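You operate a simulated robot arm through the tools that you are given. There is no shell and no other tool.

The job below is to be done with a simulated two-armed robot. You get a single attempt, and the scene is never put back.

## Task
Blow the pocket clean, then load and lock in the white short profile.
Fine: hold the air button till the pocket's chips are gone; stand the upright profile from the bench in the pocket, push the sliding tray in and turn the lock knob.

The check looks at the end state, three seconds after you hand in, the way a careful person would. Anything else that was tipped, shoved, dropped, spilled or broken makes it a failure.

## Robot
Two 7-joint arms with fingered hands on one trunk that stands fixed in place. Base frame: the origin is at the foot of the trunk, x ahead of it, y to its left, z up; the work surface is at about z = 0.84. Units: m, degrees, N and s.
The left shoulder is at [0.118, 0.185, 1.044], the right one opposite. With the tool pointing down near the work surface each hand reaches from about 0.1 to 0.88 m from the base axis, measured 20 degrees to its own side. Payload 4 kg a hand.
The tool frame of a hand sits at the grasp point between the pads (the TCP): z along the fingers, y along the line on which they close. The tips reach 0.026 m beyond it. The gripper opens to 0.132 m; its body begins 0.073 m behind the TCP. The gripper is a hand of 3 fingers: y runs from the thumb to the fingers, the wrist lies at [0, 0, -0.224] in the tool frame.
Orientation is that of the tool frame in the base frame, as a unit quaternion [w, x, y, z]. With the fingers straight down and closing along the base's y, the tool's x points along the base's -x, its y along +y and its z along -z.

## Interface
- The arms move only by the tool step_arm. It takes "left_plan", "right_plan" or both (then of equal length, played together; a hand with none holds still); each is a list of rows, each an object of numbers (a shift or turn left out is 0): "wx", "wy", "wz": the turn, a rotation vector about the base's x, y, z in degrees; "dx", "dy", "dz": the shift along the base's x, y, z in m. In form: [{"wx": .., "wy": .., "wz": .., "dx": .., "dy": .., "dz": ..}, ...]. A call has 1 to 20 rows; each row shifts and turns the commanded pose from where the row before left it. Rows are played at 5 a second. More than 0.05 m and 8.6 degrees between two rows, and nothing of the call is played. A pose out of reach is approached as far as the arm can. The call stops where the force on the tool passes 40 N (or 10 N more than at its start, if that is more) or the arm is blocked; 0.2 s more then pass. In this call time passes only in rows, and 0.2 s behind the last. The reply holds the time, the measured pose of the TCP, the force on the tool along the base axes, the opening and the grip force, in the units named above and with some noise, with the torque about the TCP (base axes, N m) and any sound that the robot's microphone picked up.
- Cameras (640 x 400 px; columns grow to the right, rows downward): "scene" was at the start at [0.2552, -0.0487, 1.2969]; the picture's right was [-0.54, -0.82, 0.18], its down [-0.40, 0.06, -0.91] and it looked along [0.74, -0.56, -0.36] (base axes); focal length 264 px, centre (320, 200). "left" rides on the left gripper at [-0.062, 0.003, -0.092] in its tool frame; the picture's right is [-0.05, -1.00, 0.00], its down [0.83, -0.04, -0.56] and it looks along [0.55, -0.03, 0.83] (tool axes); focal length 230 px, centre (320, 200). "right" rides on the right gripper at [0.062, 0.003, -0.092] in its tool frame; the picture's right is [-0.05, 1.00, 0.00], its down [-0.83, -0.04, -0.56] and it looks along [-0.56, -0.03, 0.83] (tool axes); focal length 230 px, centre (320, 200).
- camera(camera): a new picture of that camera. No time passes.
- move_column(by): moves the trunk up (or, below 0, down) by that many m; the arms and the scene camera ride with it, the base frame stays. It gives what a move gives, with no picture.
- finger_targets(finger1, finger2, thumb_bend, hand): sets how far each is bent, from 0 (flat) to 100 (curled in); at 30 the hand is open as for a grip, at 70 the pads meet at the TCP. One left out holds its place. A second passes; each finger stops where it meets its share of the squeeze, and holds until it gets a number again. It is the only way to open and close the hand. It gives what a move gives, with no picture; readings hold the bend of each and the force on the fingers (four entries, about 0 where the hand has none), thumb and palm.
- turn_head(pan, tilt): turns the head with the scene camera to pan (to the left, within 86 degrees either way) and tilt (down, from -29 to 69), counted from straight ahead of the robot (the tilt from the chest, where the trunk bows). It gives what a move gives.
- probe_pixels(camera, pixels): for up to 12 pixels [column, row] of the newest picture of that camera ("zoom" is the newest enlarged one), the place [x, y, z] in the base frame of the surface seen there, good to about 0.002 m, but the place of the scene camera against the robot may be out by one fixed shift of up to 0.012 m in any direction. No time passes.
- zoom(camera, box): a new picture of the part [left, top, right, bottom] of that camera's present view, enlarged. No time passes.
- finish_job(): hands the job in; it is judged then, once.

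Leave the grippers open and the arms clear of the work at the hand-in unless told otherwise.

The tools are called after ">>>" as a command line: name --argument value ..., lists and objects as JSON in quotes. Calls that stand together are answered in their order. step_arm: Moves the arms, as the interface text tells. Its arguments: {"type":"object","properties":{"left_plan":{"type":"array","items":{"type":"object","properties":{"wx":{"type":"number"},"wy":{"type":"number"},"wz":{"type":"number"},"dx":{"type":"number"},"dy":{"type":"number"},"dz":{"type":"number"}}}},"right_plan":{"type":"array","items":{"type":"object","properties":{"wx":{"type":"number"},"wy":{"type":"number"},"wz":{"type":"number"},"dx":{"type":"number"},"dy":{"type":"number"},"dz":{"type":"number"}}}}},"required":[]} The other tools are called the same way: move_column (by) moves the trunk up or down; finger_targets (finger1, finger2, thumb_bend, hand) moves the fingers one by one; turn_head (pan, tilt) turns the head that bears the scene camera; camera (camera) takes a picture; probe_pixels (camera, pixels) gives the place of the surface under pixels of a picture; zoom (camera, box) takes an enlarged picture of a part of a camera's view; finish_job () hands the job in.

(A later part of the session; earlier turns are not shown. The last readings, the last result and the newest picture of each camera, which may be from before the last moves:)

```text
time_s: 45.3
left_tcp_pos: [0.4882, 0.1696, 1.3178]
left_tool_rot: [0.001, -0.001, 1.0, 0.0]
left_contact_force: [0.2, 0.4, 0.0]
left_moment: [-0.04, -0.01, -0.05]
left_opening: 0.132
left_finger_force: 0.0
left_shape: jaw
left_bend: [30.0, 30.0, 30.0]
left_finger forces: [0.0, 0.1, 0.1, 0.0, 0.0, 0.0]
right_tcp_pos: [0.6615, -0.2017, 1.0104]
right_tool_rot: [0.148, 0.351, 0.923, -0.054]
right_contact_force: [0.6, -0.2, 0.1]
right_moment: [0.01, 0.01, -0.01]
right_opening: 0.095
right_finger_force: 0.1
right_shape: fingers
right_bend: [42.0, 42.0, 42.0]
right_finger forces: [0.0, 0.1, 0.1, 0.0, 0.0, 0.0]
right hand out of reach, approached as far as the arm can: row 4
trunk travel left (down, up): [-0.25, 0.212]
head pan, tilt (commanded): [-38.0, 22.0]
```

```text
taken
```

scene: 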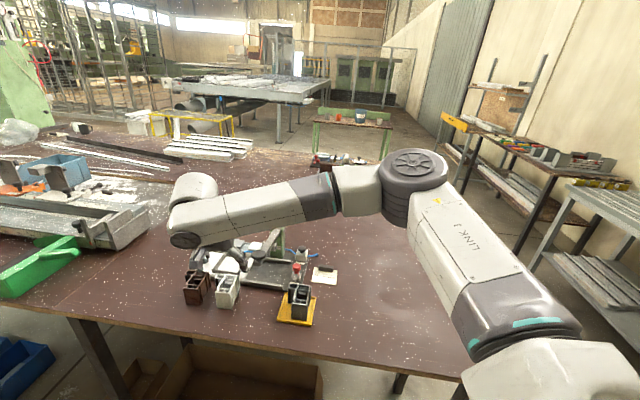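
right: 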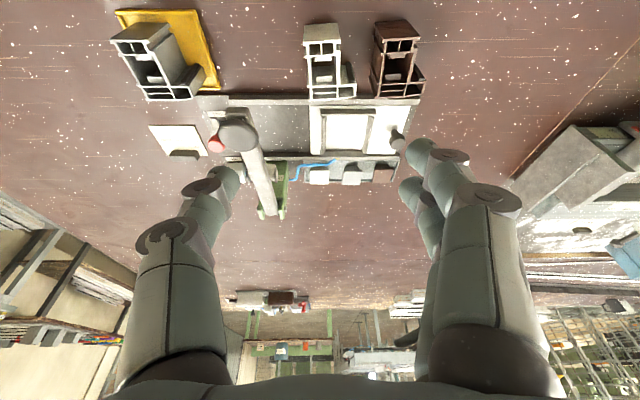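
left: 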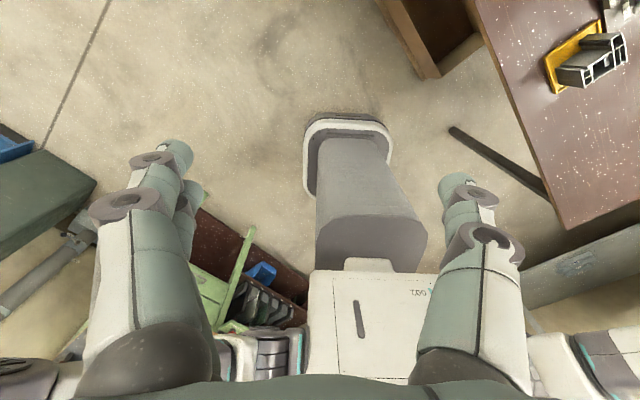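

Row 7 was slightly over the 0.05 m limit and nothing moved. I'll repeat the retreat with smaller rows.

>>> step_arm --right_plan '[{"dz": 0.03}, {"dz": 0.03}, {"dz": 0.03}, {"dx": -0.02, "dz": 0.03}, {"dx": -0.03, "dy": -0.01, "dz": 0.02, "wx": 3.99, "wy": 4.48}, {"dx": -0.03, "dy": -0.02, "dz": 0.02, "wx": 3.99, "wy": 4.48}, {"dx": -0.03, "dy": -0.03, "dz": 0.02, "wx": 3.99, "wy": 4.48}, {"dx": -0.03, "dy": -0.03, "dz": 0.02, "wz": 8.3}, {"dx": -0.03, "dy": -0.03, "dz": 0.02, "wz": 8.3}, {"dx": -0.03, "dy": -0.03, "dz": 0.02, "wz": 8.3}, {"dx": -0.03, "dy": -0.03, "dz": 0.02, "wz": 8.3}, {"dx": -0.01, "dy": -0.03, "dz": 0.02, "wz": 8.3}]'

>>> camera --camera "scene"

```text
time_s: 47.9
left_tcp_pos: [0.4862, 0.1702, 1.3173]
left_tool_rot: [-0.001, 0.0, 1.0, 0.0]
left_contact_force: [1.0, -0.5, 0.7]
left_moment: [0.01, 0.0, -0.03]
left_opening: 0.1318
left_finger_force: 0.1
left_shape: jaw
left_bend: [30.0, 30.0, 30.0]
left_finger forces: [0.1, 0.0, 0.0, 0.0, 0.0, 0.1]
right_tcp_pos: [0.42, -0.4128, 1.2875]
right_tool_rot: [0.0, 0.0, 1.0, 0.0]
right_contact_force: [-0.2, 0.1, -1.3]
right_moment: [0.01, 0.02, -0.02]
right_opening: 0.095
right_finger_force: 0.1
right_shape: fingers
right_bend: [42.0, 42.0, 42.0]
right_finger forces: [0.0, 0.1, 0.0, 0.0, 0.0, 0.0]
trunk travel left (down, up): [-0.25, 0.212]
head pan, tilt (commanded): [-38.0, 22.0]
```

```text
taken
```

scene: 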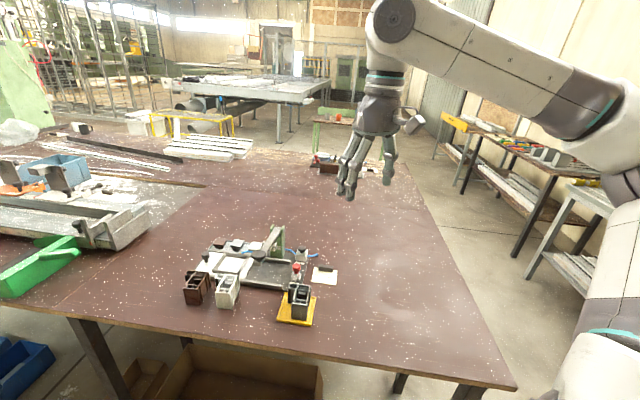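

The hand is back near the start, at (0.42, -0.413, 1.288). I'll raise it to the starting height relative to the shoulder, lower the trunk by 0.15 m to its first height, and compare the posture with the first picture.

>>> step_arm --right_plan '[{"dz": 0.03}, {"dz": 0.03, "dy": -0.01}, {"dz": 0.032}]'

>>> move_column --by -0.15

>>> turn_head --pan -34.5 --tilt 5.6

>>> camera --camera "scene"

```text
time_s: 48.7
left_tcp_pos: [0.4887, 0.171, 1.3174]
left_tool_rot: [0.0, 0.0, 1.0, -0.001]
left_contact_force: [-0.7, -0.4, -0.6]
left_moment: [-0.01, -0.02, -0.03]
left_opening: 0.1322
left_finger_force: 0.0
left_shape: jaw
left_bend: [30.0, 30.0, 30.0]
left_finger forces: [0.1, 0.1, 0.0, 0.0, 0.0, 0.0]
right_tcp_pos: [0.4225, -0.4198, 1.3815]
right_tool_rot: [0.001, 0.001, 1.0, 0.0]
right_contact_force: [0.6, 0.0, 0.6]
right_moment: [-0.02, -0.02, -0.01]
right_opening: 0.0949
right_finger_force: 0.0
right_shape: fingers
right_bend: [42.0, 42.0, 42.0]
right_finger forces: [0.0, 0.0, 0.0, 0.0, 0.0, 0.0]
trunk travel left (down, up): [-0.25, 0.212]
head pan, tilt (commanded): [-38.0, 22.0]
```

```text
time_s: 50.5
left_tcp_pos: [0.4869, 0.1702, 1.1679]
left_tool_rot: [0.001, 0.0, 1.0, 0.0]
left_contact_force: [-0.5, 0.5, 0.7]
left_moment: [-0.01, -0.02, 0.01]
left_opening: 0.1319
left_finger_force: 0.0
left_shape: jaw
left_bend: [30.0, 30.0, 30.0]
left_finger forces: [0.0, 0.0, 0.0, 0.0, 0.0, 0.0]
right_tcp_pos: [0.4217, -0.421, 1.233]
right_tool_rot: [0.0, 0.002, 1.0, -0.001]
right_contact_force: [-0.6, -0.5, 0.3]
right_moment: [0.02, -0.02, -0.04]
right_opening: 0.0948
right_finger_force: 0.0
right_shape: fingers
right_bend: [42.0, 42.0, 42.0]
right_finger forces: [0.1, 0.0, 0.0, 0.0, 0.0, 0.0]
trunk travel left (down, up): [-0.1, 0.362]
head pan, tilt (commanded): [-38.0, 22.0]
```

```text
time_s: 51.3
left_tcp_pos: [0.4892, 0.1697, 1.1672]
left_tool_rot: [0.0, 0.0, 1.0, 0.0]
left_contact_force: [0.1, -0.2, 0.2]
left_moment: [0.0, 0.01, 0.01]
left_opening: 0.1318
left_finger_force: 0.0
left_shape: jaw
left_bend: [30.0, 30.0, 30.0]
left_finger forces: [0.1, 0.1, 0.0, 0.0, 0.1, 0.0]
right_tcp_pos: [0.4236, -0.421, 1.2315]
right_tool_rot: [0.0, 0.002, 1.0, 0.0]
right_contact_force: [0.1, 1.1, 0.2]
right_moment: [0.0, -0.01, -0.02]
right_opening: 0.095
right_finger_force: 0.0
right_shape: fingers
right_bend: [42.0, 42.0, 42.0]
right_finger forces: [0.0, 0.1, 0.0, 0.0, 0.0, 0.0]
trunk travel left (down, up): [-0.1, 0.362]
head pan, tilt (commanded): [-34.5, 5.6]
```

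```text
taken
```

scene: 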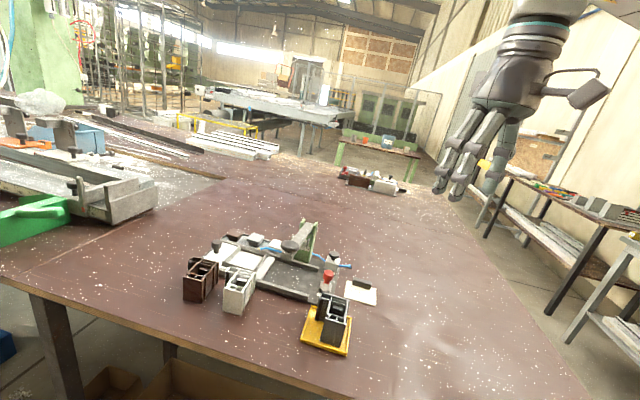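

The fixture and pieces all look as before, and the posture resembles the first picture. I'll turn only to yaw -41.7° here, then advance in short calls with the trunk at its first height, looking for reach warnings.

>>> step_arm --right_plan '[{"wz": -8.34}, {"wz": -8.34}, {"wz": -8.34}, {"wz": -8.34}, {"wz": -8.34}, {"dx": 0.03, "dy": 0.03, "dz": -0.02}, {"dx": 0.03, "dy": 0.03, "dz": -0.02}, {"dx": 0.03, "dy": 0.03, "dz": -0.02}, {"dx": 0.03, "dy": 0.02, "dz": -0.02}]'

>>> turn_head --pan -38 --tilt 22

>>> camera --camera "scene"

```text
time_s: 53.3
left_tcp_pos: [0.4903, 0.1705, 1.166]
left_tool_rot: [0.0, 0.0, 1.0, 0.0]
left_contact_force: [0.2, 0.4, -0.4]
left_moment: [-0.01, 0.02, -0.02]
left_opening: 0.1322
left_finger_force: 0.1
left_shape: jaw
left_bend: [30.0, 30.0, 30.0]
left_finger forces: [0.0, 0.1, 0.0, 0.1, 0.1, 0.1]
right_tcp_pos: [0.5442, -0.3079, 1.1468]
right_tool_rot: [-0.002, 0.358, 0.934, -0.001]
right_contact_force: [0.8, 0.3, 0.0]
right_moment: [0.02, 0.03, 0.04]
right_opening: 0.095
right_finger_force: 0.0
right_shape: fingers
right_bend: [42.0, 42.0, 42.0]
right_finger forces: [0.1, 0.0, 0.0, 0.0, 0.0, 0.1]
trunk travel left (down, up): [-0.1, 0.362]
head pan, tilt (commanded): [-34.5, 5.6]
```

```text
time_s: 54.1
left_tcp_pos: [0.4873, 0.1698, 1.1682]
left_tool_rot: [0.0, 0.0, 1.0, 0.0]
left_contact_force: [0.0, -0.2, 0.5]
left_moment: [-0.01, 0.0, 0.0]
left_opening: 0.1318
left_finger_force: 0.0
left_shape: jaw
left_bend: [30.0, 30.0, 30.0]
left_finger forces: [0.1, 0.0, 0.0, 0.0, 0.0, 0.0]
right_tcp_pos: [0.5415, -0.3093, 1.1494]
right_tool_rot: [-0.001, 0.357, 0.934, 0.0]
right_contact_force: [-0.6, -0.1, 0.5]
right_moment: [-0.02, -0.01, 0.02]
right_opening: 0.0948
right_finger_force: 0.2
right_shape: fingers
right_bend: [42.0, 42.0, 42.0]
right_finger forces: [0.0, 0.0, 0.1, 0.0, 0.1, 0.1]
trunk travel left (down, up): [-0.1, 0.362]
head pan, tilt (commanded): [-38.0, 22.0]
```

```text
taken
```

scene: 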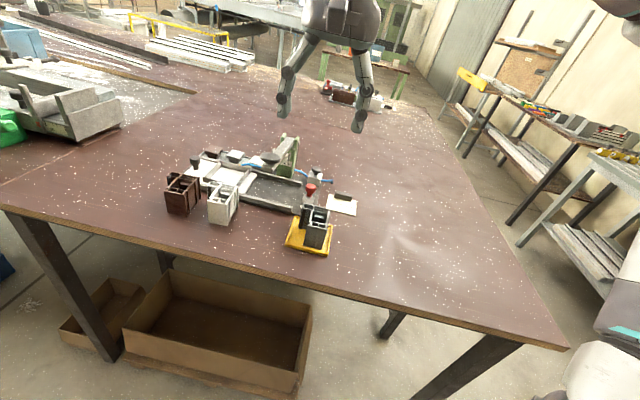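

No warnings so far, and the elbow is out of the picture now. I'll go on toward the profile in two-row calls.

>>> step_arm --right_plan '[{"dx": 0.035, "dy": 0.025, "dz": -0.012}, {"dx": 0.035, "dy": 0.025, "dz": -0.012}]'

>>> step_arm --right_plan '[{"dx": 0.035, "dy": 0.025, "dz": -0.01}]'

>>> camera --camera "scene"

```text
time_s: 54.7
left_tcp_pos: [0.4902, 0.1701, 1.1657]
left_tool_rot: [-0.001, 0.0, 1.0, 0.0]
left_contact_force: [-0.4, -0.9, -0.3]
left_moment: [-0.02, -0.01, -0.02]
left_opening: 0.1321
left_finger_force: 0.0
left_shape: jaw
left_bend: [30.0, 30.0, 30.0]
left_finger forces: [0.0, 0.1, 0.0, 0.0, 0.1, 0.1]
right_tcp_pos: [0.6116, -0.2596, 1.1244]
right_tool_rot: [0.0, 0.357, 0.934, -0.002]
right_contact_force: [-0.2, 0.0, 0.2]
right_moment: [0.0, 0.03, 0.02]
right_opening: 0.0947
right_finger_force: 0.1
right_shape: fingers
right_bend: [42.0, 42.0, 42.0]
right_finger forces: [0.1, 0.1, 0.1, 0.0, 0.1, 0.1]
trunk travel left (down, up): [-0.1, 0.362]
head pan, tilt (commanded): [-38.0, 22.0]
```

```text
time_s: 55.1
left_tcp_pos: [0.4929, 0.1708, 1.1648]
left_tool_rot: [-0.003, 0.0, 1.0, 0.001]
left_contact_force: [0.8, -0.4, 0.2]
left_moment: [0.0, 0.06, -0.01]
left_opening: 0.132
left_finger_force: 0.1
left_shape: jaw
left_bend: [30.0, 30.0, 30.0]
left_finger forces: [0.1, 0.0, 0.0, 0.1, 0.0, 0.0]
right_tcp_pos: [0.6514, -0.2336, 1.1125]
right_tool_rot: [-0.002, 0.357, 0.934, -0.002]
right_contact_force: [0.6, 0.1, -1.0]
right_moment: [0.01, 0.05, 0.01]
right_opening: 0.095
right_finger_force: 0.0
right_shape: fingers
right_bend: [42.0, 42.0, 42.0]
right_finger forces: [0.0, 0.1, 0.1, 0.1, 0.1, 0.0]
trunk travel left (down, up): [-0.1, 0.362]
head pan, tilt (commanded): [-38.0, 22.0]
```

```text
taken
```

scene: 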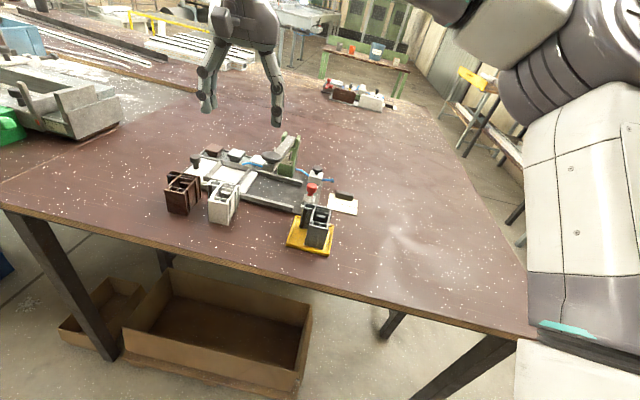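

Still no warning at (0.651, -0.234, 1.113). I'll take single careful rows toward (0.69, -0.20), moving slightly down.

>>> step_arm --right_plan '[{"dx": 0.02, "dy": 0.015, "dz": -0.015}]'

>>> step_arm --right_plan '[{"dx": 0.02, "dy": 0.015, "dz": -0.015}]'

```text
time_s: 55.5
left_tcp_pos: [0.4894, 0.1704, 1.1658]
left_tool_rot: [-0.002, 0.0, 1.0, 0.0]
left_contact_force: [0.2, 0.4, -1.3]
left_moment: [-0.01, 0.08, -0.01]
left_opening: 0.1319
left_finger_force: 0.0
left_shape: jaw
left_bend: [30.0, 30.0, 30.0]
left_finger forces: [0.1, 0.0, 0.0, 0.0, 0.0, 0.0]
right_tcp_pos: [0.6676, -0.2195, 1.1008]
right_tool_rot: [-0.001, 0.358, 0.934, -0.001]
right_contact_force: [0.7, 0.2, 0.4]
right_moment: [-0.01, 0.07, 0.01]
right_opening: 0.095
right_finger_force: 0.1
right_shape: fingers
right_bend: [42.0, 42.0, 42.0]
right_finger forces: [0.1, 0.1, 0.0, 0.1, 0.1, 0.1]
trunk travel left (down, up): [-0.1, 0.362]
head pan, tilt (commanded): [-38.0, 22.0]
```

```text
time_s: 55.9
left_tcp_pos: [0.49, 0.1698, 1.1664]
left_tool_rot: [-0.002, 0.001, 1.0, 0.0]
left_contact_force: [0.2, -0.5, -0.2]
left_moment: [0.04, 0.02, 0.01]
left_opening: 0.1319
left_finger_force: 0.1
left_shape: jaw
left_bend: [30.0, 30.0, 30.0]
left_finger forces: [0.0, 0.0, 0.1, 0.1, 0.1, 0.0]
right_tcp_pos: [0.6828, -0.2105, 1.0832]
right_tool_rot: [-0.001, 0.358, 0.934, -0.002]
right_contact_force: [0.4, 0.9, -0.7]
right_moment: [0.02, -0.01, -0.03]
right_opening: 0.0946
right_finger_force: 0.0
right_shape: fingers
right_bend: [42.0, 42.0, 42.0]
right_finger forces: [0.1, 0.0, 0.0, 0.0, 0.1, 0.0]
right hand out of reach, approached as far as the arm can: row 1
trunk travel left (down, up): [-0.1, 0.362]
head pan, tilt (commanded): [-38.0, 22.0]
```

It's at the edge here: (0.683, -0.211, 1.083). I'll go straight down a bit to see whether the reach improves; only the white profile's top at 0.90 lies below.

>>> step_arm --right_plan '[{"dz": -0.025}]'

>>> step_arm --right_plan '[{"dz": -0.025}]'

>>> camera --camera "scene"

>>> probe_pixels --camera "scene" --pixels '[[520, 60], [600, 80], [560, 200], [620, 200], [560, 320], [440, 30]]'

```text
time_s: 56.3
left_tcp_pos: [0.4881, 0.1705, 1.1678]
left_tool_rot: [0.001, 0.0, 1.0, -0.001]
left_contact_force: [0.3, -0.1, -0.1]
left_moment: [-0.02, 0.02, 0.04]
left_opening: 0.1321
left_finger_force: 0.0
left_shape: jaw
left_bend: [30.0, 30.0, 30.0]
left_finger forces: [0.0, 0.0, 0.0, 0.1, 0.1, 0.1]
right_tcp_pos: [0.6816, -0.2095, 1.0594]
right_tool_rot: [0.001, 0.358, 0.934, -0.001]
right_contact_force: [-0.2, 0.4, 0.0]
right_moment: [0.01, 0.01, 0.01]
right_opening: 0.095
right_finger_force: 0.1
right_shape: fingers
right_bend: [42.0, 42.0, 42.0]
right_finger forces: [0.0, 0.1, 0.1, 0.1, 0.1, 0.0]
trunk travel left (down, up): [-0.1, 0.362]
head pan, tilt (commanded): [-38.0, 22.0]
```

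```text
time_s: 56.7
left_tcp_pos: [0.489, 0.169, 1.1678]
left_tool_rot: [0.0, -0.001, 1.0, 0.0]
left_contact_force: [-0.2, 0.5, 0.5]
left_moment: [-0.03, -0.02, 0.02]
left_opening: 0.1321
left_finger_force: 0.0
left_shape: jaw
left_bend: [30.0, 30.0, 30.0]
left_finger forces: [0.1, 0.0, 0.1, 0.0, 0.0, 0.0]
right_tcp_pos: [0.6835, -0.2094, 1.0347]
right_tool_rot: [0.0, 0.358, 0.934, -0.001]
right_contact_force: [-0.2, 0.2, 0.6]
right_moment: [0.0, -0.02, 0.01]
right_opening: 0.095
right_finger_force: 0.1
right_shape: fingers
right_bend: [42.0, 42.0, 42.0]
right_finger forces: [0.0, 0.1, 0.0, 0.0, 0.0, 0.1]
trunk travel left (down, up): [-0.1, 0.362]
head pan, tilt (commanded): [-38.0, 22.0]
```

```text
taken
```

scene: 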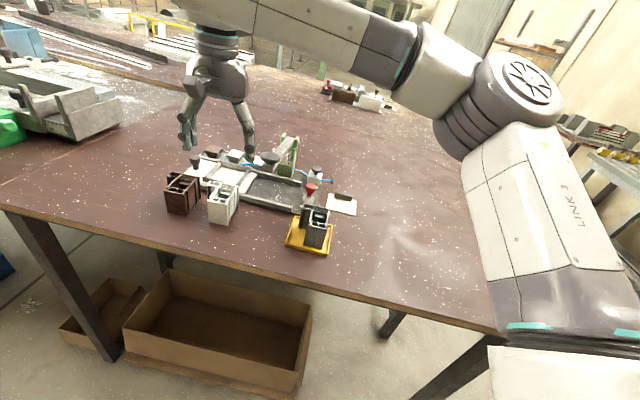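

```text
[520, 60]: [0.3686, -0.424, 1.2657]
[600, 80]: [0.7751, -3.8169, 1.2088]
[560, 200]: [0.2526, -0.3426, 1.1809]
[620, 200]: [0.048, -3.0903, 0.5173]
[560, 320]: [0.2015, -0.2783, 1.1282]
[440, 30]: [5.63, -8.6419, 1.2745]
```

Going down gives no warning, and the upper arm moves freely now. I'll look through the right camera from here to line up on the profile.

>>> camera --camera "right"

>>> zoom --camera "right" --box '[220, 60, 440, 200]'

```text
taken
```

right: 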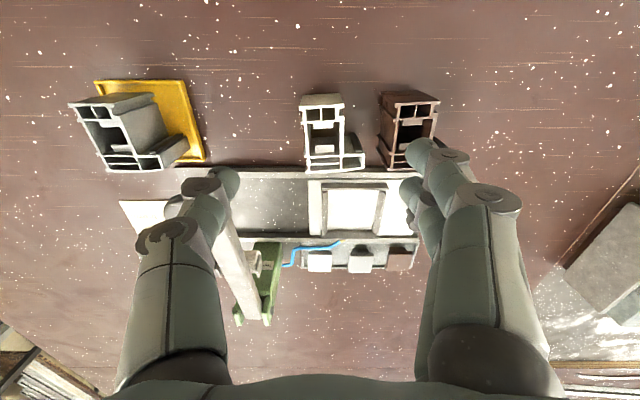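

```text
2.86 times, centred on (330, 130) of right
```

zoom: 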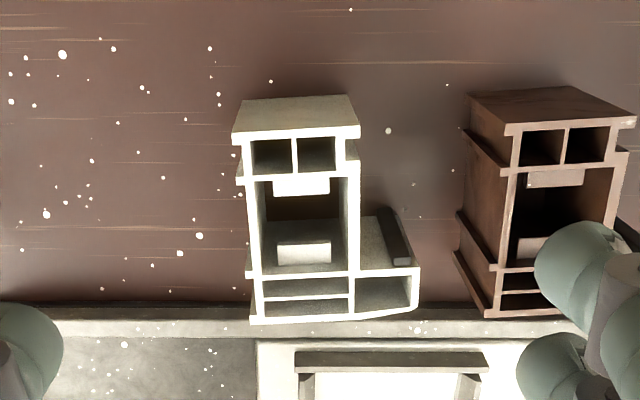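

The profile is at the picture's middle with the disc just beyond the thumb, so I want a narrower opening and a 15° lean toward the robot before descending. First I'll probe the profile's top corners again in this zoom, and the brown's near face.

>>> probe_pixels --camera "zoom" --pixels '[[249, 134], [352, 132], [254, 316], [412, 303], [414, 269], [355, 274], [243, 180], [252, 272], [358, 178], [505, 176], [488, 312], [470, 130]]'

>>> probe_pixels --camera "right" --pixels '[[235, 185], [225, 175], [172, 235], [140, 240], [170, 205], [160, 215], [428, 150], [412, 160], [490, 195], [518, 200]]'

```text
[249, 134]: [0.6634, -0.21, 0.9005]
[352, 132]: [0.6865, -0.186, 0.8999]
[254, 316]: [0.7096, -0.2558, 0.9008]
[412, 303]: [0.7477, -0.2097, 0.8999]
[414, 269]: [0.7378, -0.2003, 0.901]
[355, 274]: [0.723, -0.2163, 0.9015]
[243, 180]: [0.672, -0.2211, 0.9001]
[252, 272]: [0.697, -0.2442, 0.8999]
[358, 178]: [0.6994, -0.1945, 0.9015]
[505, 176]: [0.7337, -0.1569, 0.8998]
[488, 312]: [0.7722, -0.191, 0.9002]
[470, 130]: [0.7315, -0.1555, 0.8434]
```

```text
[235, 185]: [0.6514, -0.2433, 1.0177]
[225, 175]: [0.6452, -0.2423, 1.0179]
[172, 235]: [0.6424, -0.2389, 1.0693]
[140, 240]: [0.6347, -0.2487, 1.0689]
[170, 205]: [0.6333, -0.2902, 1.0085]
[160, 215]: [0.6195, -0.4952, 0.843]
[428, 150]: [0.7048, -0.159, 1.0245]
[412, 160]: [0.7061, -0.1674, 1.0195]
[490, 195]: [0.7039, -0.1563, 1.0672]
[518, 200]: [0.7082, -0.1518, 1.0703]
```

The corners agree with before: body centre line e1≈0.3007, and the hand's TCP is 2 mm from it. I'll lean the palm 13° toward the robot about the closing axis and close the fingers to bend 50, an opening of about 70 mm.

>>> step_arm --right_plan '[{"wx": -4.32, "wy": -4.85}, {"wx": -4.32, "wy": -4.85}]'

>>> finger_targets --hand "right" --finger1 50 --finger2 50 --thumb_bend 50

>>> camera --camera "right"

```text
time_s: 57.3
left_tcp_pos: [0.4868, 0.1702, 1.1665]
left_tool_rot: [0.0, 0.0, 1.0, 0.001]
left_contact_force: [-0.5, -0.1, 0.1]
left_moment: [0.01, 0.04, 0.01]
left_opening: 0.1319
left_finger_force: 0.1
left_shape: jaw
left_bend: [30.0, 30.0, 30.0]
left_finger forces: [0.0, 0.1, 0.0, 0.0, 0.0, 0.1]
right_tcp_pos: [0.6811, -0.2105, 1.0347]
right_tool_rot: [0.107, 0.356, 0.928, -0.041]
right_contact_force: [-0.4, 0.5, -0.1]
right_moment: [0.01, 0.01, -0.01]
right_opening: 0.0952
right_finger_force: 0.1
right_shape: fingers
right_bend: [42.0, 42.0, 42.0]
right_finger forces: [0.0, 0.0, 0.1, 0.1, 0.0, 0.0]
trunk travel left (down, up): [-0.1, 0.362]
head pan, tilt (commanded): [-38.0, 22.0]
```

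```text
time_s: 58.3
left_tcp_pos: [0.4879, 0.1709, 1.167]
left_tool_rot: [0.001, 0.0, 1.0, -0.001]
left_contact_force: [-0.6, 0.7, 0.1]
left_moment: [-0.03, -0.04, -0.01]
left_opening: 0.1318
left_finger_force: 0.1
left_shape: jaw
left_bend: [30.0, 30.0, 30.0]
left_finger forces: [0.1, 0.1, 0.0, 0.0, 0.0, 0.1]
right_tcp_pos: [0.6823, -0.2085, 1.0349]
right_tool_rot: [0.105, 0.355, 0.928, -0.04]
right_contact_force: [0.5, -0.1, -0.4]
right_moment: [-0.03, -0.04, 0.03]
right_opening: 0.0684
right_finger_force: 0.1
right_shape: fingers
right_bend: [50.0, 50.0, 50.0]
right_finger forces: [0.0, 0.0, 0.0, 0.0, 0.1, 0.0]
trunk travel left (down, up): [-0.1, 0.362]
head pan, tilt (commanded): [-38.0, 22.0]
```

```text
taken
```

right: 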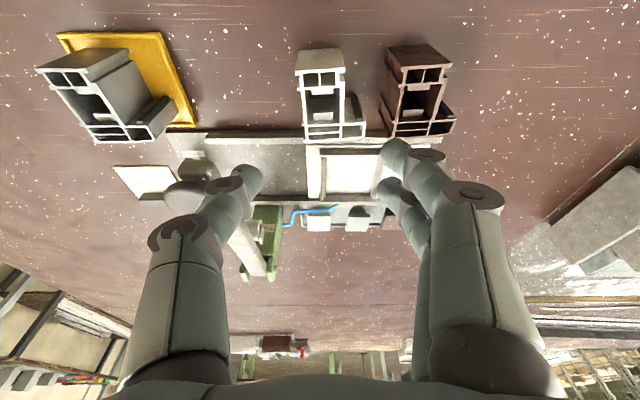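

The opening is 68 mm and the profile sits between thumb and fingers. I'll shift a few millimetres to centre on it and go down to z≈0.945, with the tips still about 2 cm above its top.

>>> step_arm --right_plan '[{"dx": 0.0016, "dy": 0.0033, "dz": -0.02}, {"dz": -0.025}, {"dz": -0.025}, {"dz": -0.02}]'

>>> camera --camera "right"

>>> zoom --camera "scene" --box '[150, 100, 340, 240]'

```text
time_s: 59.3
left_tcp_pos: [0.4893, 0.1691, 1.1675]
left_tool_rot: [-0.001, 0.0, 1.0, 0.0]
left_contact_force: [0.5, 0.5, -0.2]
left_moment: [0.01, 0.02, 0.02]
left_opening: 0.132
left_finger_force: 0.1
left_shape: jaw
left_bend: [30.0, 30.0, 30.0]
left_finger forces: [0.1, 0.0, 0.0, 0.0, 0.0, 0.1]
right_tcp_pos: [0.6857, -0.2052, 0.9446]
right_tool_rot: [0.105, 0.356, 0.928, -0.041]
right_contact_force: [0.0, 0.1, 0.0]
right_moment: [-0.01, 0.0, 0.0]
right_opening: 0.0686
right_finger_force: 0.0
right_shape: fingers
right_bend: [50.0, 50.0, 50.0]
right_finger forces: [0.0, 0.1, 0.0, 0.0, 0.0, 0.0]
trunk travel left (down, up): [-0.1, 0.362]
head pan, tilt (commanded): [-38.0, 22.0]
```

```text
taken
```

right: 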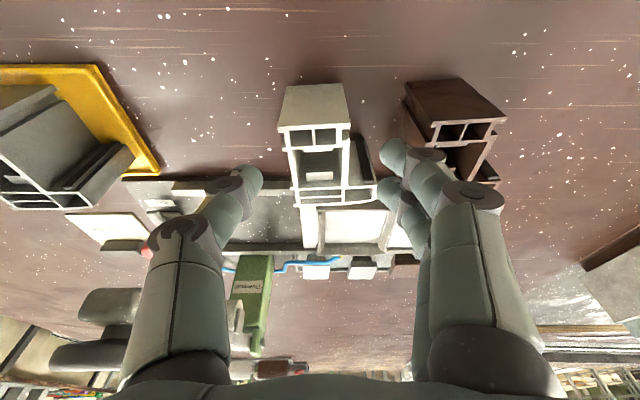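

```text
2.86 times, centred on (245, 170) of scene
```

zoom: 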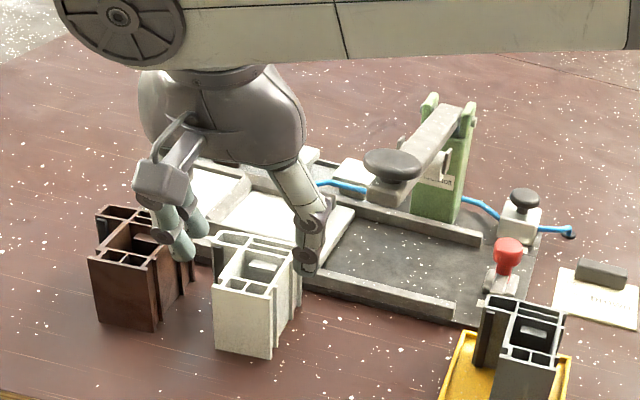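

The hand straddles the white profile and clears the disc. I'll probe the finger surfaces at (395, 150) and (405, 180) and the brown piece's near edge to check the gap before descending.

>>> zoom --camera "right" --box '[220, 70, 520, 260]'

>>> probe_pixels --camera "right" --pixels '[[393, 150], [383, 152], [405, 150], [382, 190], [398, 200], [255, 180], [245, 172], [434, 122], [445, 145], [350, 130], [375, 185], [290, 130]]'

```text
2.11 times, centred on (370, 165) of right
```

zoom: 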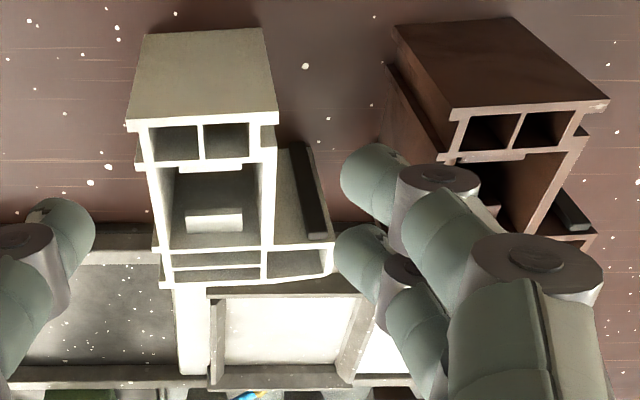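

```text
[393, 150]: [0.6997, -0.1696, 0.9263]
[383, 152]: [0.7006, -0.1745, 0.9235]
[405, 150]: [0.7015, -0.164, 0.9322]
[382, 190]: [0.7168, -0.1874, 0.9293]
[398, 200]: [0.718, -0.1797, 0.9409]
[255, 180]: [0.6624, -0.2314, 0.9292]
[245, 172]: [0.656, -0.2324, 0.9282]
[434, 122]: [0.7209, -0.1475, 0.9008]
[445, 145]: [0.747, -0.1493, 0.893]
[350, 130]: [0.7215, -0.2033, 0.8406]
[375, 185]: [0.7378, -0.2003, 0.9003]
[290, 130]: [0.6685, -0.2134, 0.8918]
```

The fingers run at e1≈0.336 to 0.356, between the white face at 0.320 and the brown face at 0.369, so both gaps are over 10 mm. I'll go down to z≈0.893 in three rows.

>>> step_arm --right_plan '[{"dz": -0.018}, {"dz": -0.018}, {"dz": -0.0165}]'

>>> camera --camera "right"

>>> zoom --camera "scene" --box '[150, 100, 340, 240]'

```text
time_s: 60.1
left_tcp_pos: [0.49, 0.1697, 1.1671]
left_tool_rot: [0.0, -0.001, 1.0, 0.0]
left_contact_force: [-0.5, -0.1, 0.3]
left_moment: [0.0, -0.01, 0.0]
left_opening: 0.1319
left_finger_force: 0.1
left_shape: jaw
left_bend: [30.0, 30.0, 30.0]
left_finger forces: [0.0, 0.0, 0.0, 0.0, 0.1, 0.0]
right_tcp_pos: [0.6847, -0.2066, 0.8926]
right_tool_rot: [0.106, 0.355, 0.928, -0.041]
right_contact_force: [0.6, -0.4, 0.3]
right_moment: [0.01, -0.01, 0.01]
right_opening: 0.0686
right_finger_force: 0.0
right_shape: fingers
right_bend: [50.0, 50.0, 50.0]
right_finger forces: [0.0, 0.0, 0.1, 0.0, 0.0, 0.0]
trunk travel left (down, up): [-0.1, 0.362]
head pan, tilt (commanded): [-38.0, 22.0]
```

```text
taken
```

right: 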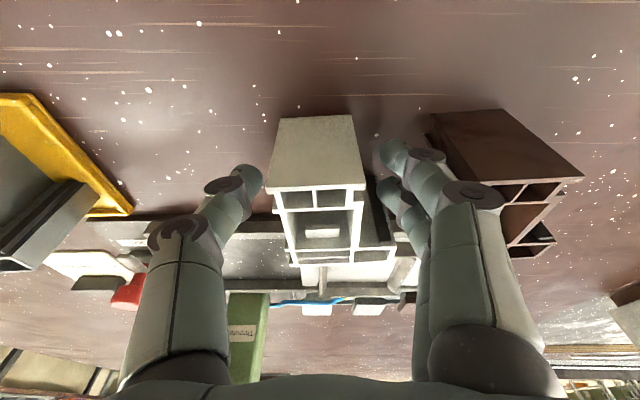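

```text
2.86 times, centred on (245, 170) of scene
```

zoom: 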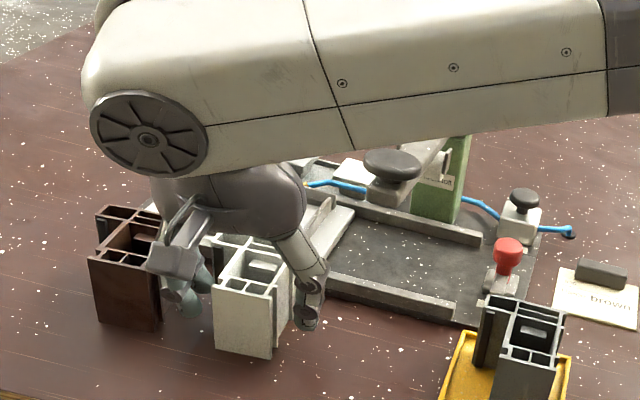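

The hand is around the profile with no contact. I'll close gently to bend 58 on all three, just short of contact.

>>> finger_targets --hand "right" --finger1 58 --finger2 58 --thumb_bend 58

>>> camera --camera "right"

```text
time_s: 61.1
left_tcp_pos: [0.4886, 0.1713, 1.1673]
left_tool_rot: [0.001, 0.0, 1.0, 0.0]
left_contact_force: [-0.6, 0.5, 0.2]
left_moment: [-0.02, 0.0, 0.01]
left_opening: 0.1316
left_finger_force: 0.0
left_shape: jaw
left_bend: [30.0, 30.0, 30.0]
left_finger forces: [0.1, 0.0, 0.0, 0.1, 0.0, 0.0]
right_tcp_pos: [0.6841, -0.206, 0.8937]
right_tool_rot: [0.105, 0.355, 0.928, -0.04]
right_contact_force: [-0.8, 0.5, -0.1]
right_moment: [0.01, 0.0, 0.0]
right_opening: 0.0457
right_finger_force: 0.4
right_shape: fingers
right_bend: [57.0, 57.0, 57.0]
right_finger forces: [0.0, 0.0, 0.0, 0.0, 0.2, 0.0]
trunk travel left (down, up): [-0.1, 0.362]
head pan, tilt (commanded): [-38.0, 22.0]
```

```text
taken
```

right: 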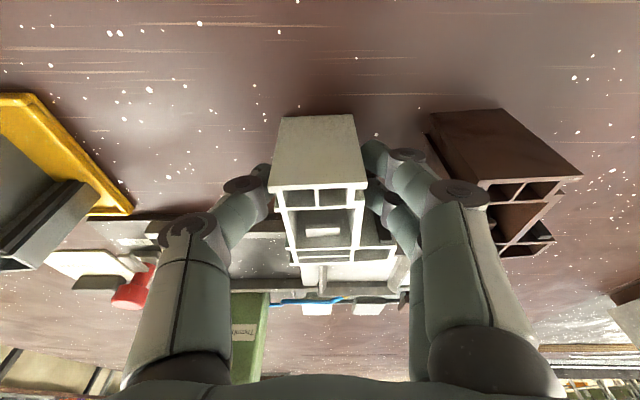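

All three are just at the profile's faces, at bend 57 with an opening of 46 mm. I'll close further so each finger takes its share of the grip.

>>> finger_targets --hand "right" --finger1 66 --finger2 66 --thumb_bend 66

>>> camera --camera "right"

```text
time_s: 62.1
left_tcp_pos: [0.4872, 0.1686, 1.1678]
left_tool_rot: [0.0, 0.0, 1.0, 0.0]
left_contact_force: [0.5, 0.1, 0.0]
left_moment: [0.01, 0.02, -0.02]
left_opening: 0.1319
left_finger_force: 0.1
left_shape: jaw
left_bend: [30.0, 30.0, 30.0]
left_finger forces: [0.0, 0.0, 0.0, 0.0, 0.0, 0.0]
right_tcp_pos: [0.6845, -0.206, 0.8952]
right_tool_rot: [0.105, 0.355, 0.928, -0.04]
right_contact_force: [0.6, 0.6, -0.3]
right_moment: [-0.04, 0.0, -0.01]
right_opening: 0.0407
right_finger_force: 10.3
right_shape: fingers
right_bend: [59.0, 59.0, 61.0]
right_finger forces: [5.2, 5.1, 0.0, 0.0, 10.3, 0.0]
trunk travel left (down, up): [-0.1, 0.362]
head pan, tilt (commanded): [-38.0, 22.0]
```

```text
taken
```

right: 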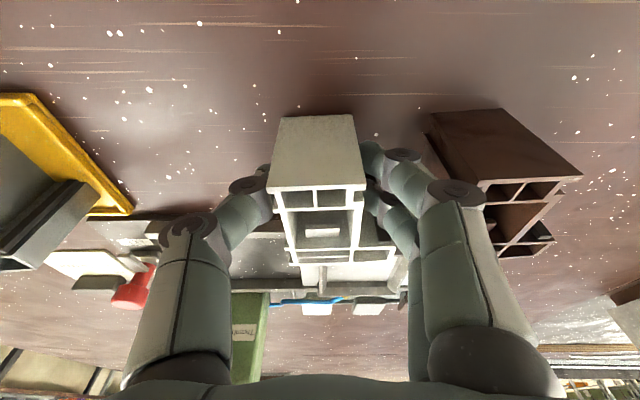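

A firm grip: thumb 10.3 N, fingers 5.2 and 5.1 N, opening 41 mm. I'll lift straight up slowly by about 2 cm and check it holds.

>>> step_arm --right_plan '[{"dz": 0.005}, {"dz": 0.007}, {"dz": 0.01}]'

>>> zoom --camera "scene" --box '[150, 100, 340, 240]'

```text
time_s: 62.9
left_tcp_pos: [0.4882, 0.1704, 1.1671]
left_tool_rot: [-0.001, -0.001, 1.0, 0.0]
left_contact_force: [-0.5, 0.0, -1.4]
left_moment: [0.01, 0.01, 0.03]
left_opening: 0.132
left_finger_force: 0.1
left_shape: jaw
left_bend: [30.0, 30.0, 30.0]
left_finger forces: [0.0, 0.1, 0.1, 0.1, 0.0, 0.0]
right_tcp_pos: [0.6841, -0.2065, 0.9154]
right_tool_rot: [0.106, 0.355, 0.928, -0.04]
right_contact_force: [0.1, 0.8, -0.6]
right_moment: [0.01, -0.01, 0.02]
right_opening: 0.0403
right_finger_force: 10.2
right_shape: fingers
right_bend: [59.0, 59.0, 61.0]
right_finger forces: [5.3, 5.0, 0.0, 0.1, 10.4, 0.0]
trunk travel left (down, up): [-0.1, 0.362]
head pan, tilt (commanded): [-38.0, 22.0]
```

```text
2.86 times, centred on (245, 170) of scene
```

zoom: 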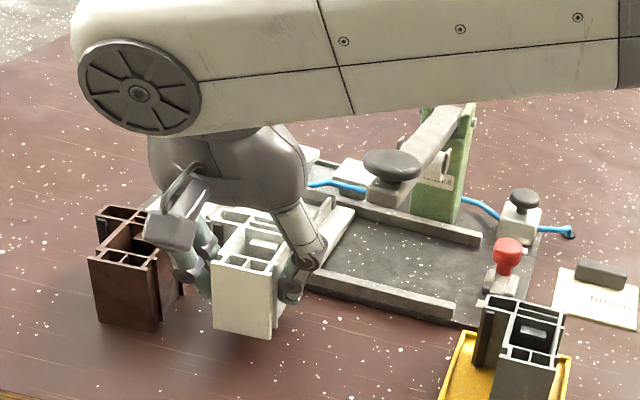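

The profile hangs upright and steady in the grip. I'll lift to z≈0.947, putting its bottom at about 0.893 and clear of the 0.8745 walls, then start toward the pocket in short calls.

>>> step_arm --right_plan '[{"dz": 0.016}, {"dz": 0.016}]'

>>> step_arm --right_plan '[{"dx": 0.017, "dy": -0.01, "wz": -0.5}, {"dx": 0.017, "dy": -0.01, "wz": -0.5}]'

```text
time_s: 63.5
left_tcp_pos: [0.4884, 0.1695, 1.1665]
left_tool_rot: [0.0, 0.0, 1.0, 0.001]
left_contact_force: [0.2, -0.6, -0.3]
left_moment: [-0.01, 0.03, 0.0]
left_opening: 0.132
left_finger_force: 0.1
left_shape: jaw
left_bend: [30.0, 30.0, 30.0]
left_finger forces: [0.1, 0.0, 0.0, 0.1, 0.0, 0.1]
right_tcp_pos: [0.6837, -0.2047, 0.9466]
right_tool_rot: [0.106, 0.355, 0.928, -0.041]
right_contact_force: [-0.4, -0.5, -0.3]
right_moment: [0.02, 0.01, 0.02]
right_opening: 0.0405
right_finger_force: 10.1
right_shape: fingers
right_bend: [59.0, 59.0, 61.0]
right_finger forces: [5.3, 5.0, 0.1, 0.0, 10.3, 0.1]
trunk travel left (down, up): [-0.1, 0.362]
head pan, tilt (commanded): [-38.0, 22.0]
```

```text
time_s: 64.1
left_tcp_pos: [0.4896, 0.1697, 1.1669]
left_tool_rot: [-0.001, 0.0, 1.0, -0.001]
left_contact_force: [0.4, -0.2, 0.2]
left_moment: [0.0, -0.01, -0.03]
left_opening: 0.1321
left_finger_force: 0.0
left_shape: jaw
left_bend: [30.0, 30.0, 30.0]
left_finger forces: [0.1, 0.1, 0.1, 0.0, 0.0, 0.0]
right_tcp_pos: [0.7194, -0.228, 0.9458]
right_tool_rot: [0.105, 0.363, 0.925, -0.041]
right_contact_force: [-0.5, -0.2, -0.8]
right_moment: [-0.02, 0.02, -0.01]
right_opening: 0.0404
right_finger_force: 10.1
right_shape: fingers
right_bend: [59.0, 59.0, 61.0]
right_finger forces: [5.3, 5.0, 0.0, 0.0, 10.3, 0.1]
trunk travel left (down, up): [-0.1, 0.362]
head pan, tilt (commanded): [-38.0, 22.0]
```

No warnings; the thumb stays about 18 mm off the lever. I'll continue two more rows toward the pocket.

>>> step_arm --right_plan '[{"dx": 0.0175, "dy": -0.0102, "wz": -0.375}, {"dx": 0.0175, "dy": -0.0102, "wz": -0.375}]'

>>> step_arm --right_plan '[{"dx": 0.0175, "dy": -0.0102, "wz": -0.375}]'

>>> camera --camera "right"

>>> zoom --camera "scene" --box '[150, 80, 340, 240]'

```text
time_s: 64.7
left_tcp_pos: [0.4897, 0.1701, 1.1673]
left_tool_rot: [-0.001, 0.0, 1.0, -0.001]
left_contact_force: [-0.3, 0.1, -0.3]
left_moment: [-0.01, 0.01, 0.02]
left_opening: 0.1317
left_finger_force: 0.1
left_shape: jaw
left_bend: [30.0, 30.0, 30.0]
left_finger forces: [0.0, 0.1, 0.0, 0.0, 0.1, 0.0]
right_tcp_pos: [0.7553, -0.2483, 0.9467]
right_tool_rot: [0.105, 0.37, 0.922, -0.043]
right_contact_force: [0.0, 1.2, -0.2]
right_moment: [0.01, 0.0, -0.01]
right_opening: 0.0405
right_finger_force: 10.4
right_shape: fingers
right_bend: [59.0, 59.0, 61.0]
right_finger forces: [5.4, 5.0, 0.0, 0.0, 10.3, 0.0]
trunk travel left (down, up): [-0.1, 0.362]
head pan, tilt (commanded): [-38.0, 22.0]
```

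```text
time_s: 65.1
left_tcp_pos: [0.4903, 0.1709, 1.1657]
left_tool_rot: [-0.002, 0.001, 1.0, 0.0]
left_contact_force: [0.5, -0.7, -0.3]
left_moment: [-0.01, 0.03, 0.01]
left_opening: 0.1317
left_finger_force: 0.1
left_shape: jaw
left_bend: [30.0, 30.0, 30.0]
left_finger forces: [0.1, 0.1, 0.0, 0.0, 0.1, 0.0]
right_tcp_pos: [0.7737, -0.259, 0.9455]
right_tool_rot: [0.104, 0.373, 0.921, -0.042]
right_contact_force: [-0.1, 0.2, -0.6]
right_moment: [0.02, 0.05, 0.01]
right_opening: 0.0402
right_finger_force: 10.6
right_shape: fingers
right_bend: [59.0, 59.0, 61.0]
right_finger forces: [5.3, 5.0, 0.0, 0.1, 10.2, 0.0]
trunk travel left (down, up): [-0.1, 0.362]
head pan, tilt (commanded): [-38.0, 22.0]
```

```text
taken
```

right: 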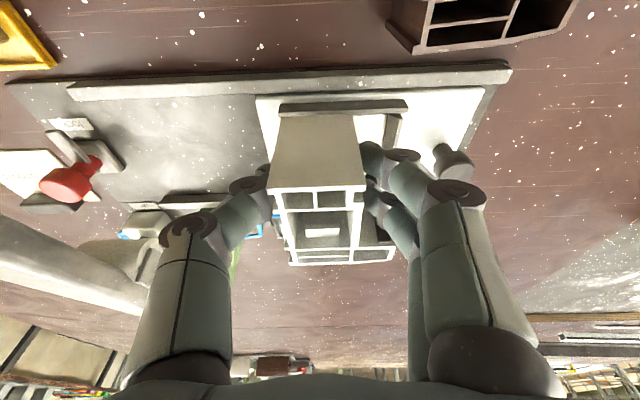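

```text
2.50 times, centred on (245, 160) of scene
```

zoom: 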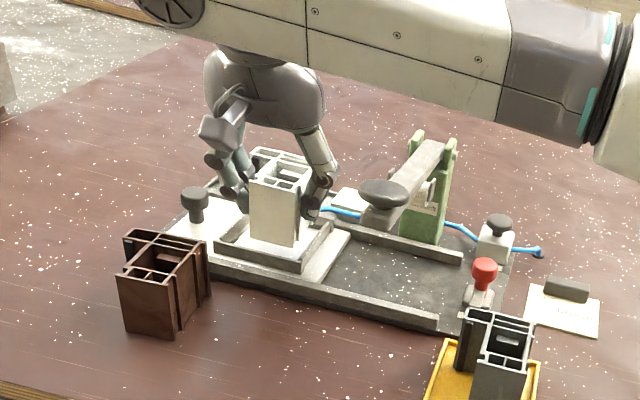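

The profile hangs over the pocket. One more small row brings the TCP to (0.788, -0.267); then I'll check the alignment from both cameras.

>>> step_arm --right_plan '[{"dx": 0.0148, "dy": -0.0083}]'

>>> zoom --camera "scene" --box '[205, 120, 305, 200]'

>>> zoom --camera "right" --box '[220, 70, 480, 290]'

```text
time_s: 65.5
left_tcp_pos: [0.489, 0.1703, 1.1685]
left_tool_rot: [-0.001, 0.0, 1.0, 0.0]
left_contact_force: [-0.1, -0.2, -0.4]
left_moment: [0.0, 0.0, 0.03]
left_opening: 0.1319
left_finger_force: 0.1
left_shape: jaw
left_bend: [30.0, 30.0, 30.0]
left_finger forces: [0.1, 0.0, 0.0, 0.1, 0.0, 0.1]
right_tcp_pos: [0.7784, -0.2648, 0.9459]
right_tool_rot: [0.105, 0.372, 0.921, -0.042]
right_contact_force: [-0.1, 0.5, -0.3]
right_moment: [-0.01, 0.03, -0.01]
right_opening: 0.0402
right_finger_force: 10.7
right_shape: fingers
right_bend: [59.0, 59.0, 61.0]
right_finger forces: [5.2, 5.0, 0.1, 0.0, 10.2, 0.0]
right hand out of reach, approached as far as the arm can: row 1
trunk travel left (down, up): [-0.1, 0.362]
head pan, tilt (commanded): [-38.0, 22.0]
```

```text
5.00 times, centred on (255, 160) of scene
```

zoom: 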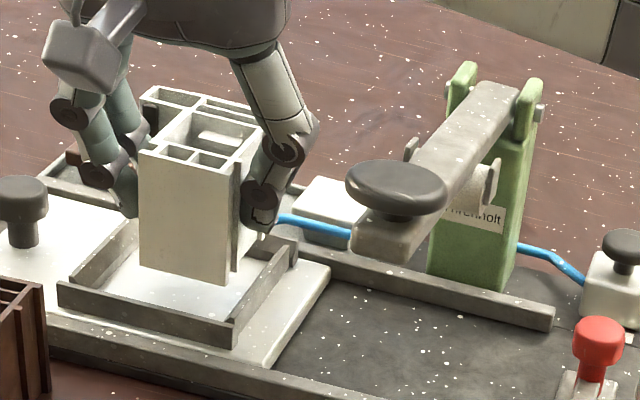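

```text
1.82 times, centred on (350, 180) of right
```

zoom: 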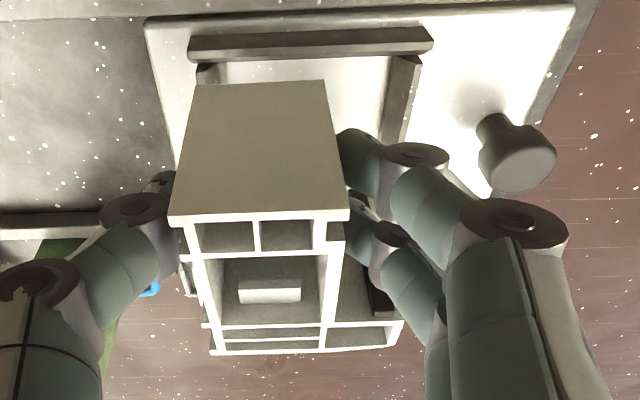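

This last row fell about 10 mm short of reach, stopping at (0.778, -0.265), but reach has improved each time I went lower. I'll lower by 14 mm, keeping the bottom about 3 mm above the wall tops, and shift outward at the same time.

>>> step_arm --right_plan '[{"dz": -0.014}, {"dx": 0.0098, "dy": -0.0023}]'

>>> zoom --camera "scene" --box '[205, 120, 305, 200]'

```text
time_s: 66.1
left_tcp_pos: [0.4897, 0.1699, 1.168]
left_tool_rot: [0.0, 0.0, 1.0, 0.0]
left_contact_force: [0.5, 0.0, -0.4]
left_moment: [-0.01, 0.04, -0.02]
left_opening: 0.1316
left_finger_force: 0.1
left_shape: jaw
left_bend: [30.0, 30.0, 30.0]
left_finger forces: [0.1, 0.1, 0.0, 0.1, 0.1, 0.1]
right_tcp_pos: [0.7865, -0.275, 0.9331]
right_tool_rot: [0.105, 0.373, 0.921, -0.042]
right_contact_force: [0.4, -0.6, -1.6]
right_moment: [0.04, 0.0, -0.04]
right_opening: 0.0405
right_finger_force: 10.1
right_shape: fingers
right_bend: [59.0, 59.0, 61.0]
right_finger forces: [5.2, 5.0, 0.0, 0.1, 10.2, 0.0]
right hand out of reach, approached as far as the arm can: row 2
trunk travel left (down, up): [-0.1, 0.362]
head pan, tilt (commanded): [-38.0, 22.0]
```

```text
5.00 times, centred on (255, 160) of scene
```

zoom: 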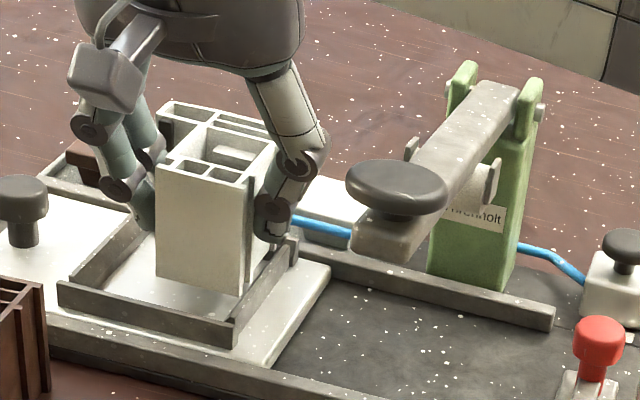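

It slid along its limit to (0.787, -0.275), about 3 to 7 mm short in the tray direction. I'll look at the arm's posture again before trying anything else.

>>> camera --camera "scene"

>>> probe_pixels --camera "scene" --pixels '[[560, 60], [520, 120], [480, 60], [600, 200], [560, 250], [400, 60], [300, 40]]'

```text
taken
```

scene: 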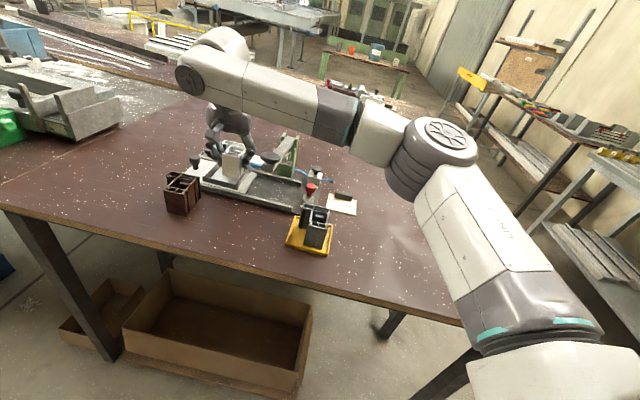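

```text
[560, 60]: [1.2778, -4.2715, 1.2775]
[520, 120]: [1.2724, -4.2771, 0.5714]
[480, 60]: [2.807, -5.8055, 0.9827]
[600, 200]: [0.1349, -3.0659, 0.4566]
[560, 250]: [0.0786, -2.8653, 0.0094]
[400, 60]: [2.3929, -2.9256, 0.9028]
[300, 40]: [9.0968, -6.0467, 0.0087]
```

The forearm and upper arm are visible now: elbow at (445, 135), wrist at (195, 75). I'll probe those places.

>>> probe_pixels --camera "scene" --pixels '[[447, 133], [425, 175], [380, 130], [330, 110], [250, 85], [190, 78], [470, 230], [520, 310], [570, 340], [225, 40]]'

```text
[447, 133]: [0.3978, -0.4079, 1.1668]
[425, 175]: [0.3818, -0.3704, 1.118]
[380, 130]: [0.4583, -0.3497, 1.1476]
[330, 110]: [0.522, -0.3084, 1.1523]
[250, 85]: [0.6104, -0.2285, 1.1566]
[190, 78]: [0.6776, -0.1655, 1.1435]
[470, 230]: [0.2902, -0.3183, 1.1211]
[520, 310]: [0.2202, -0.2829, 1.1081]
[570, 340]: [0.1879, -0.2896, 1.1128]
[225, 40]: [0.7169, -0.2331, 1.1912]
```

The numbers fit: the shoulder's inward limit holds the elbow at y≈-0.41, and a larger lean toward the robot would give about 12 mm more reach. So I'll carry the profile back to its bench spot, set it down, and regrip with more lean. First up to z≈0.947, then back along the same path.

>>> step_arm --right_plan '[{"dz": 0.014}, {"dx": -0.012, "dy": 0.008}, {"dx": -0.018, "dy": 0.0122}, {"dx": -0.018, "dy": 0.0122}, {"dx": -0.018, "dy": 0.0122}, {"dx": -0.018, "dy": 0.0122}, {"dx": -0.0182, "dy": 0.0119}]'

>>> zoom --camera "scene" --box '[150, 100, 340, 240]'

>>> camera --camera "right"

```text
time_s: 67.7
left_tcp_pos: [0.4883, 0.1707, 1.1672]
left_tool_rot: [-0.001, 0.0, 1.0, 0.001]
left_contact_force: [-0.3, 0.9, 0.7]
left_moment: [-0.04, -0.02, 0.02]
left_opening: 0.1321
left_finger_force: 0.0
left_shape: jaw
left_bend: [30.0, 30.0, 30.0]
left_finger forces: [0.0, 0.1, 0.1, 0.0, 0.0, 0.1]
right_tcp_pos: [0.683, -0.2088, 0.95]
right_tool_rot: [0.106, 0.374, 0.92, -0.043]
right_contact_force: [0.5, 0.5, -1.2]
right_moment: [0.01, -0.01, 0.01]
right_opening: 0.0401
right_finger_force: 10.2
right_shape: fingers
right_bend: [59.0, 59.0, 61.0]
right_finger forces: [5.3, 4.9, 0.0, 0.0, 10.2, 0.0]
trunk travel left (down, up): [-0.1, 0.362]
head pan, tilt (commanded): [-38.0, 22.0]
```

```text
2.86 times, centred on (245, 170) of scene
```

zoom: 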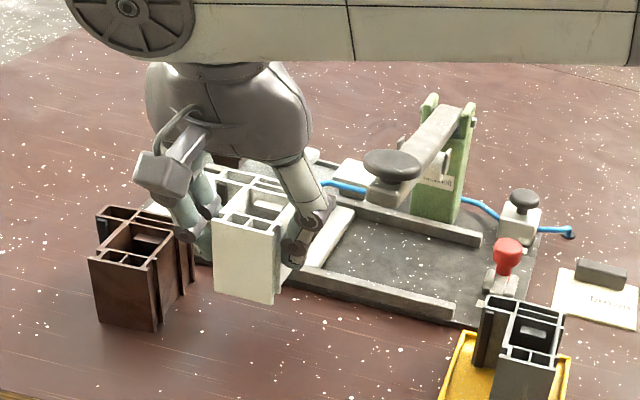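

```text
taken
```

right: 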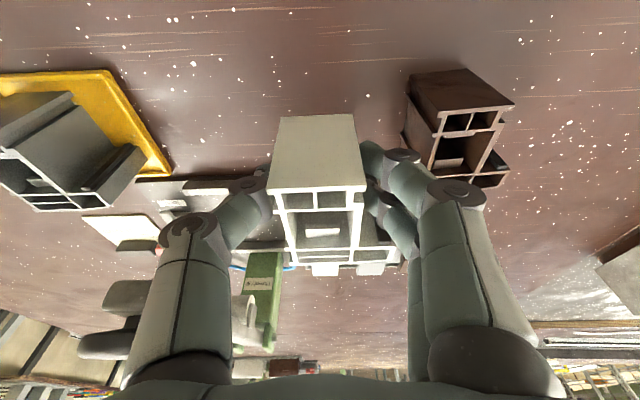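

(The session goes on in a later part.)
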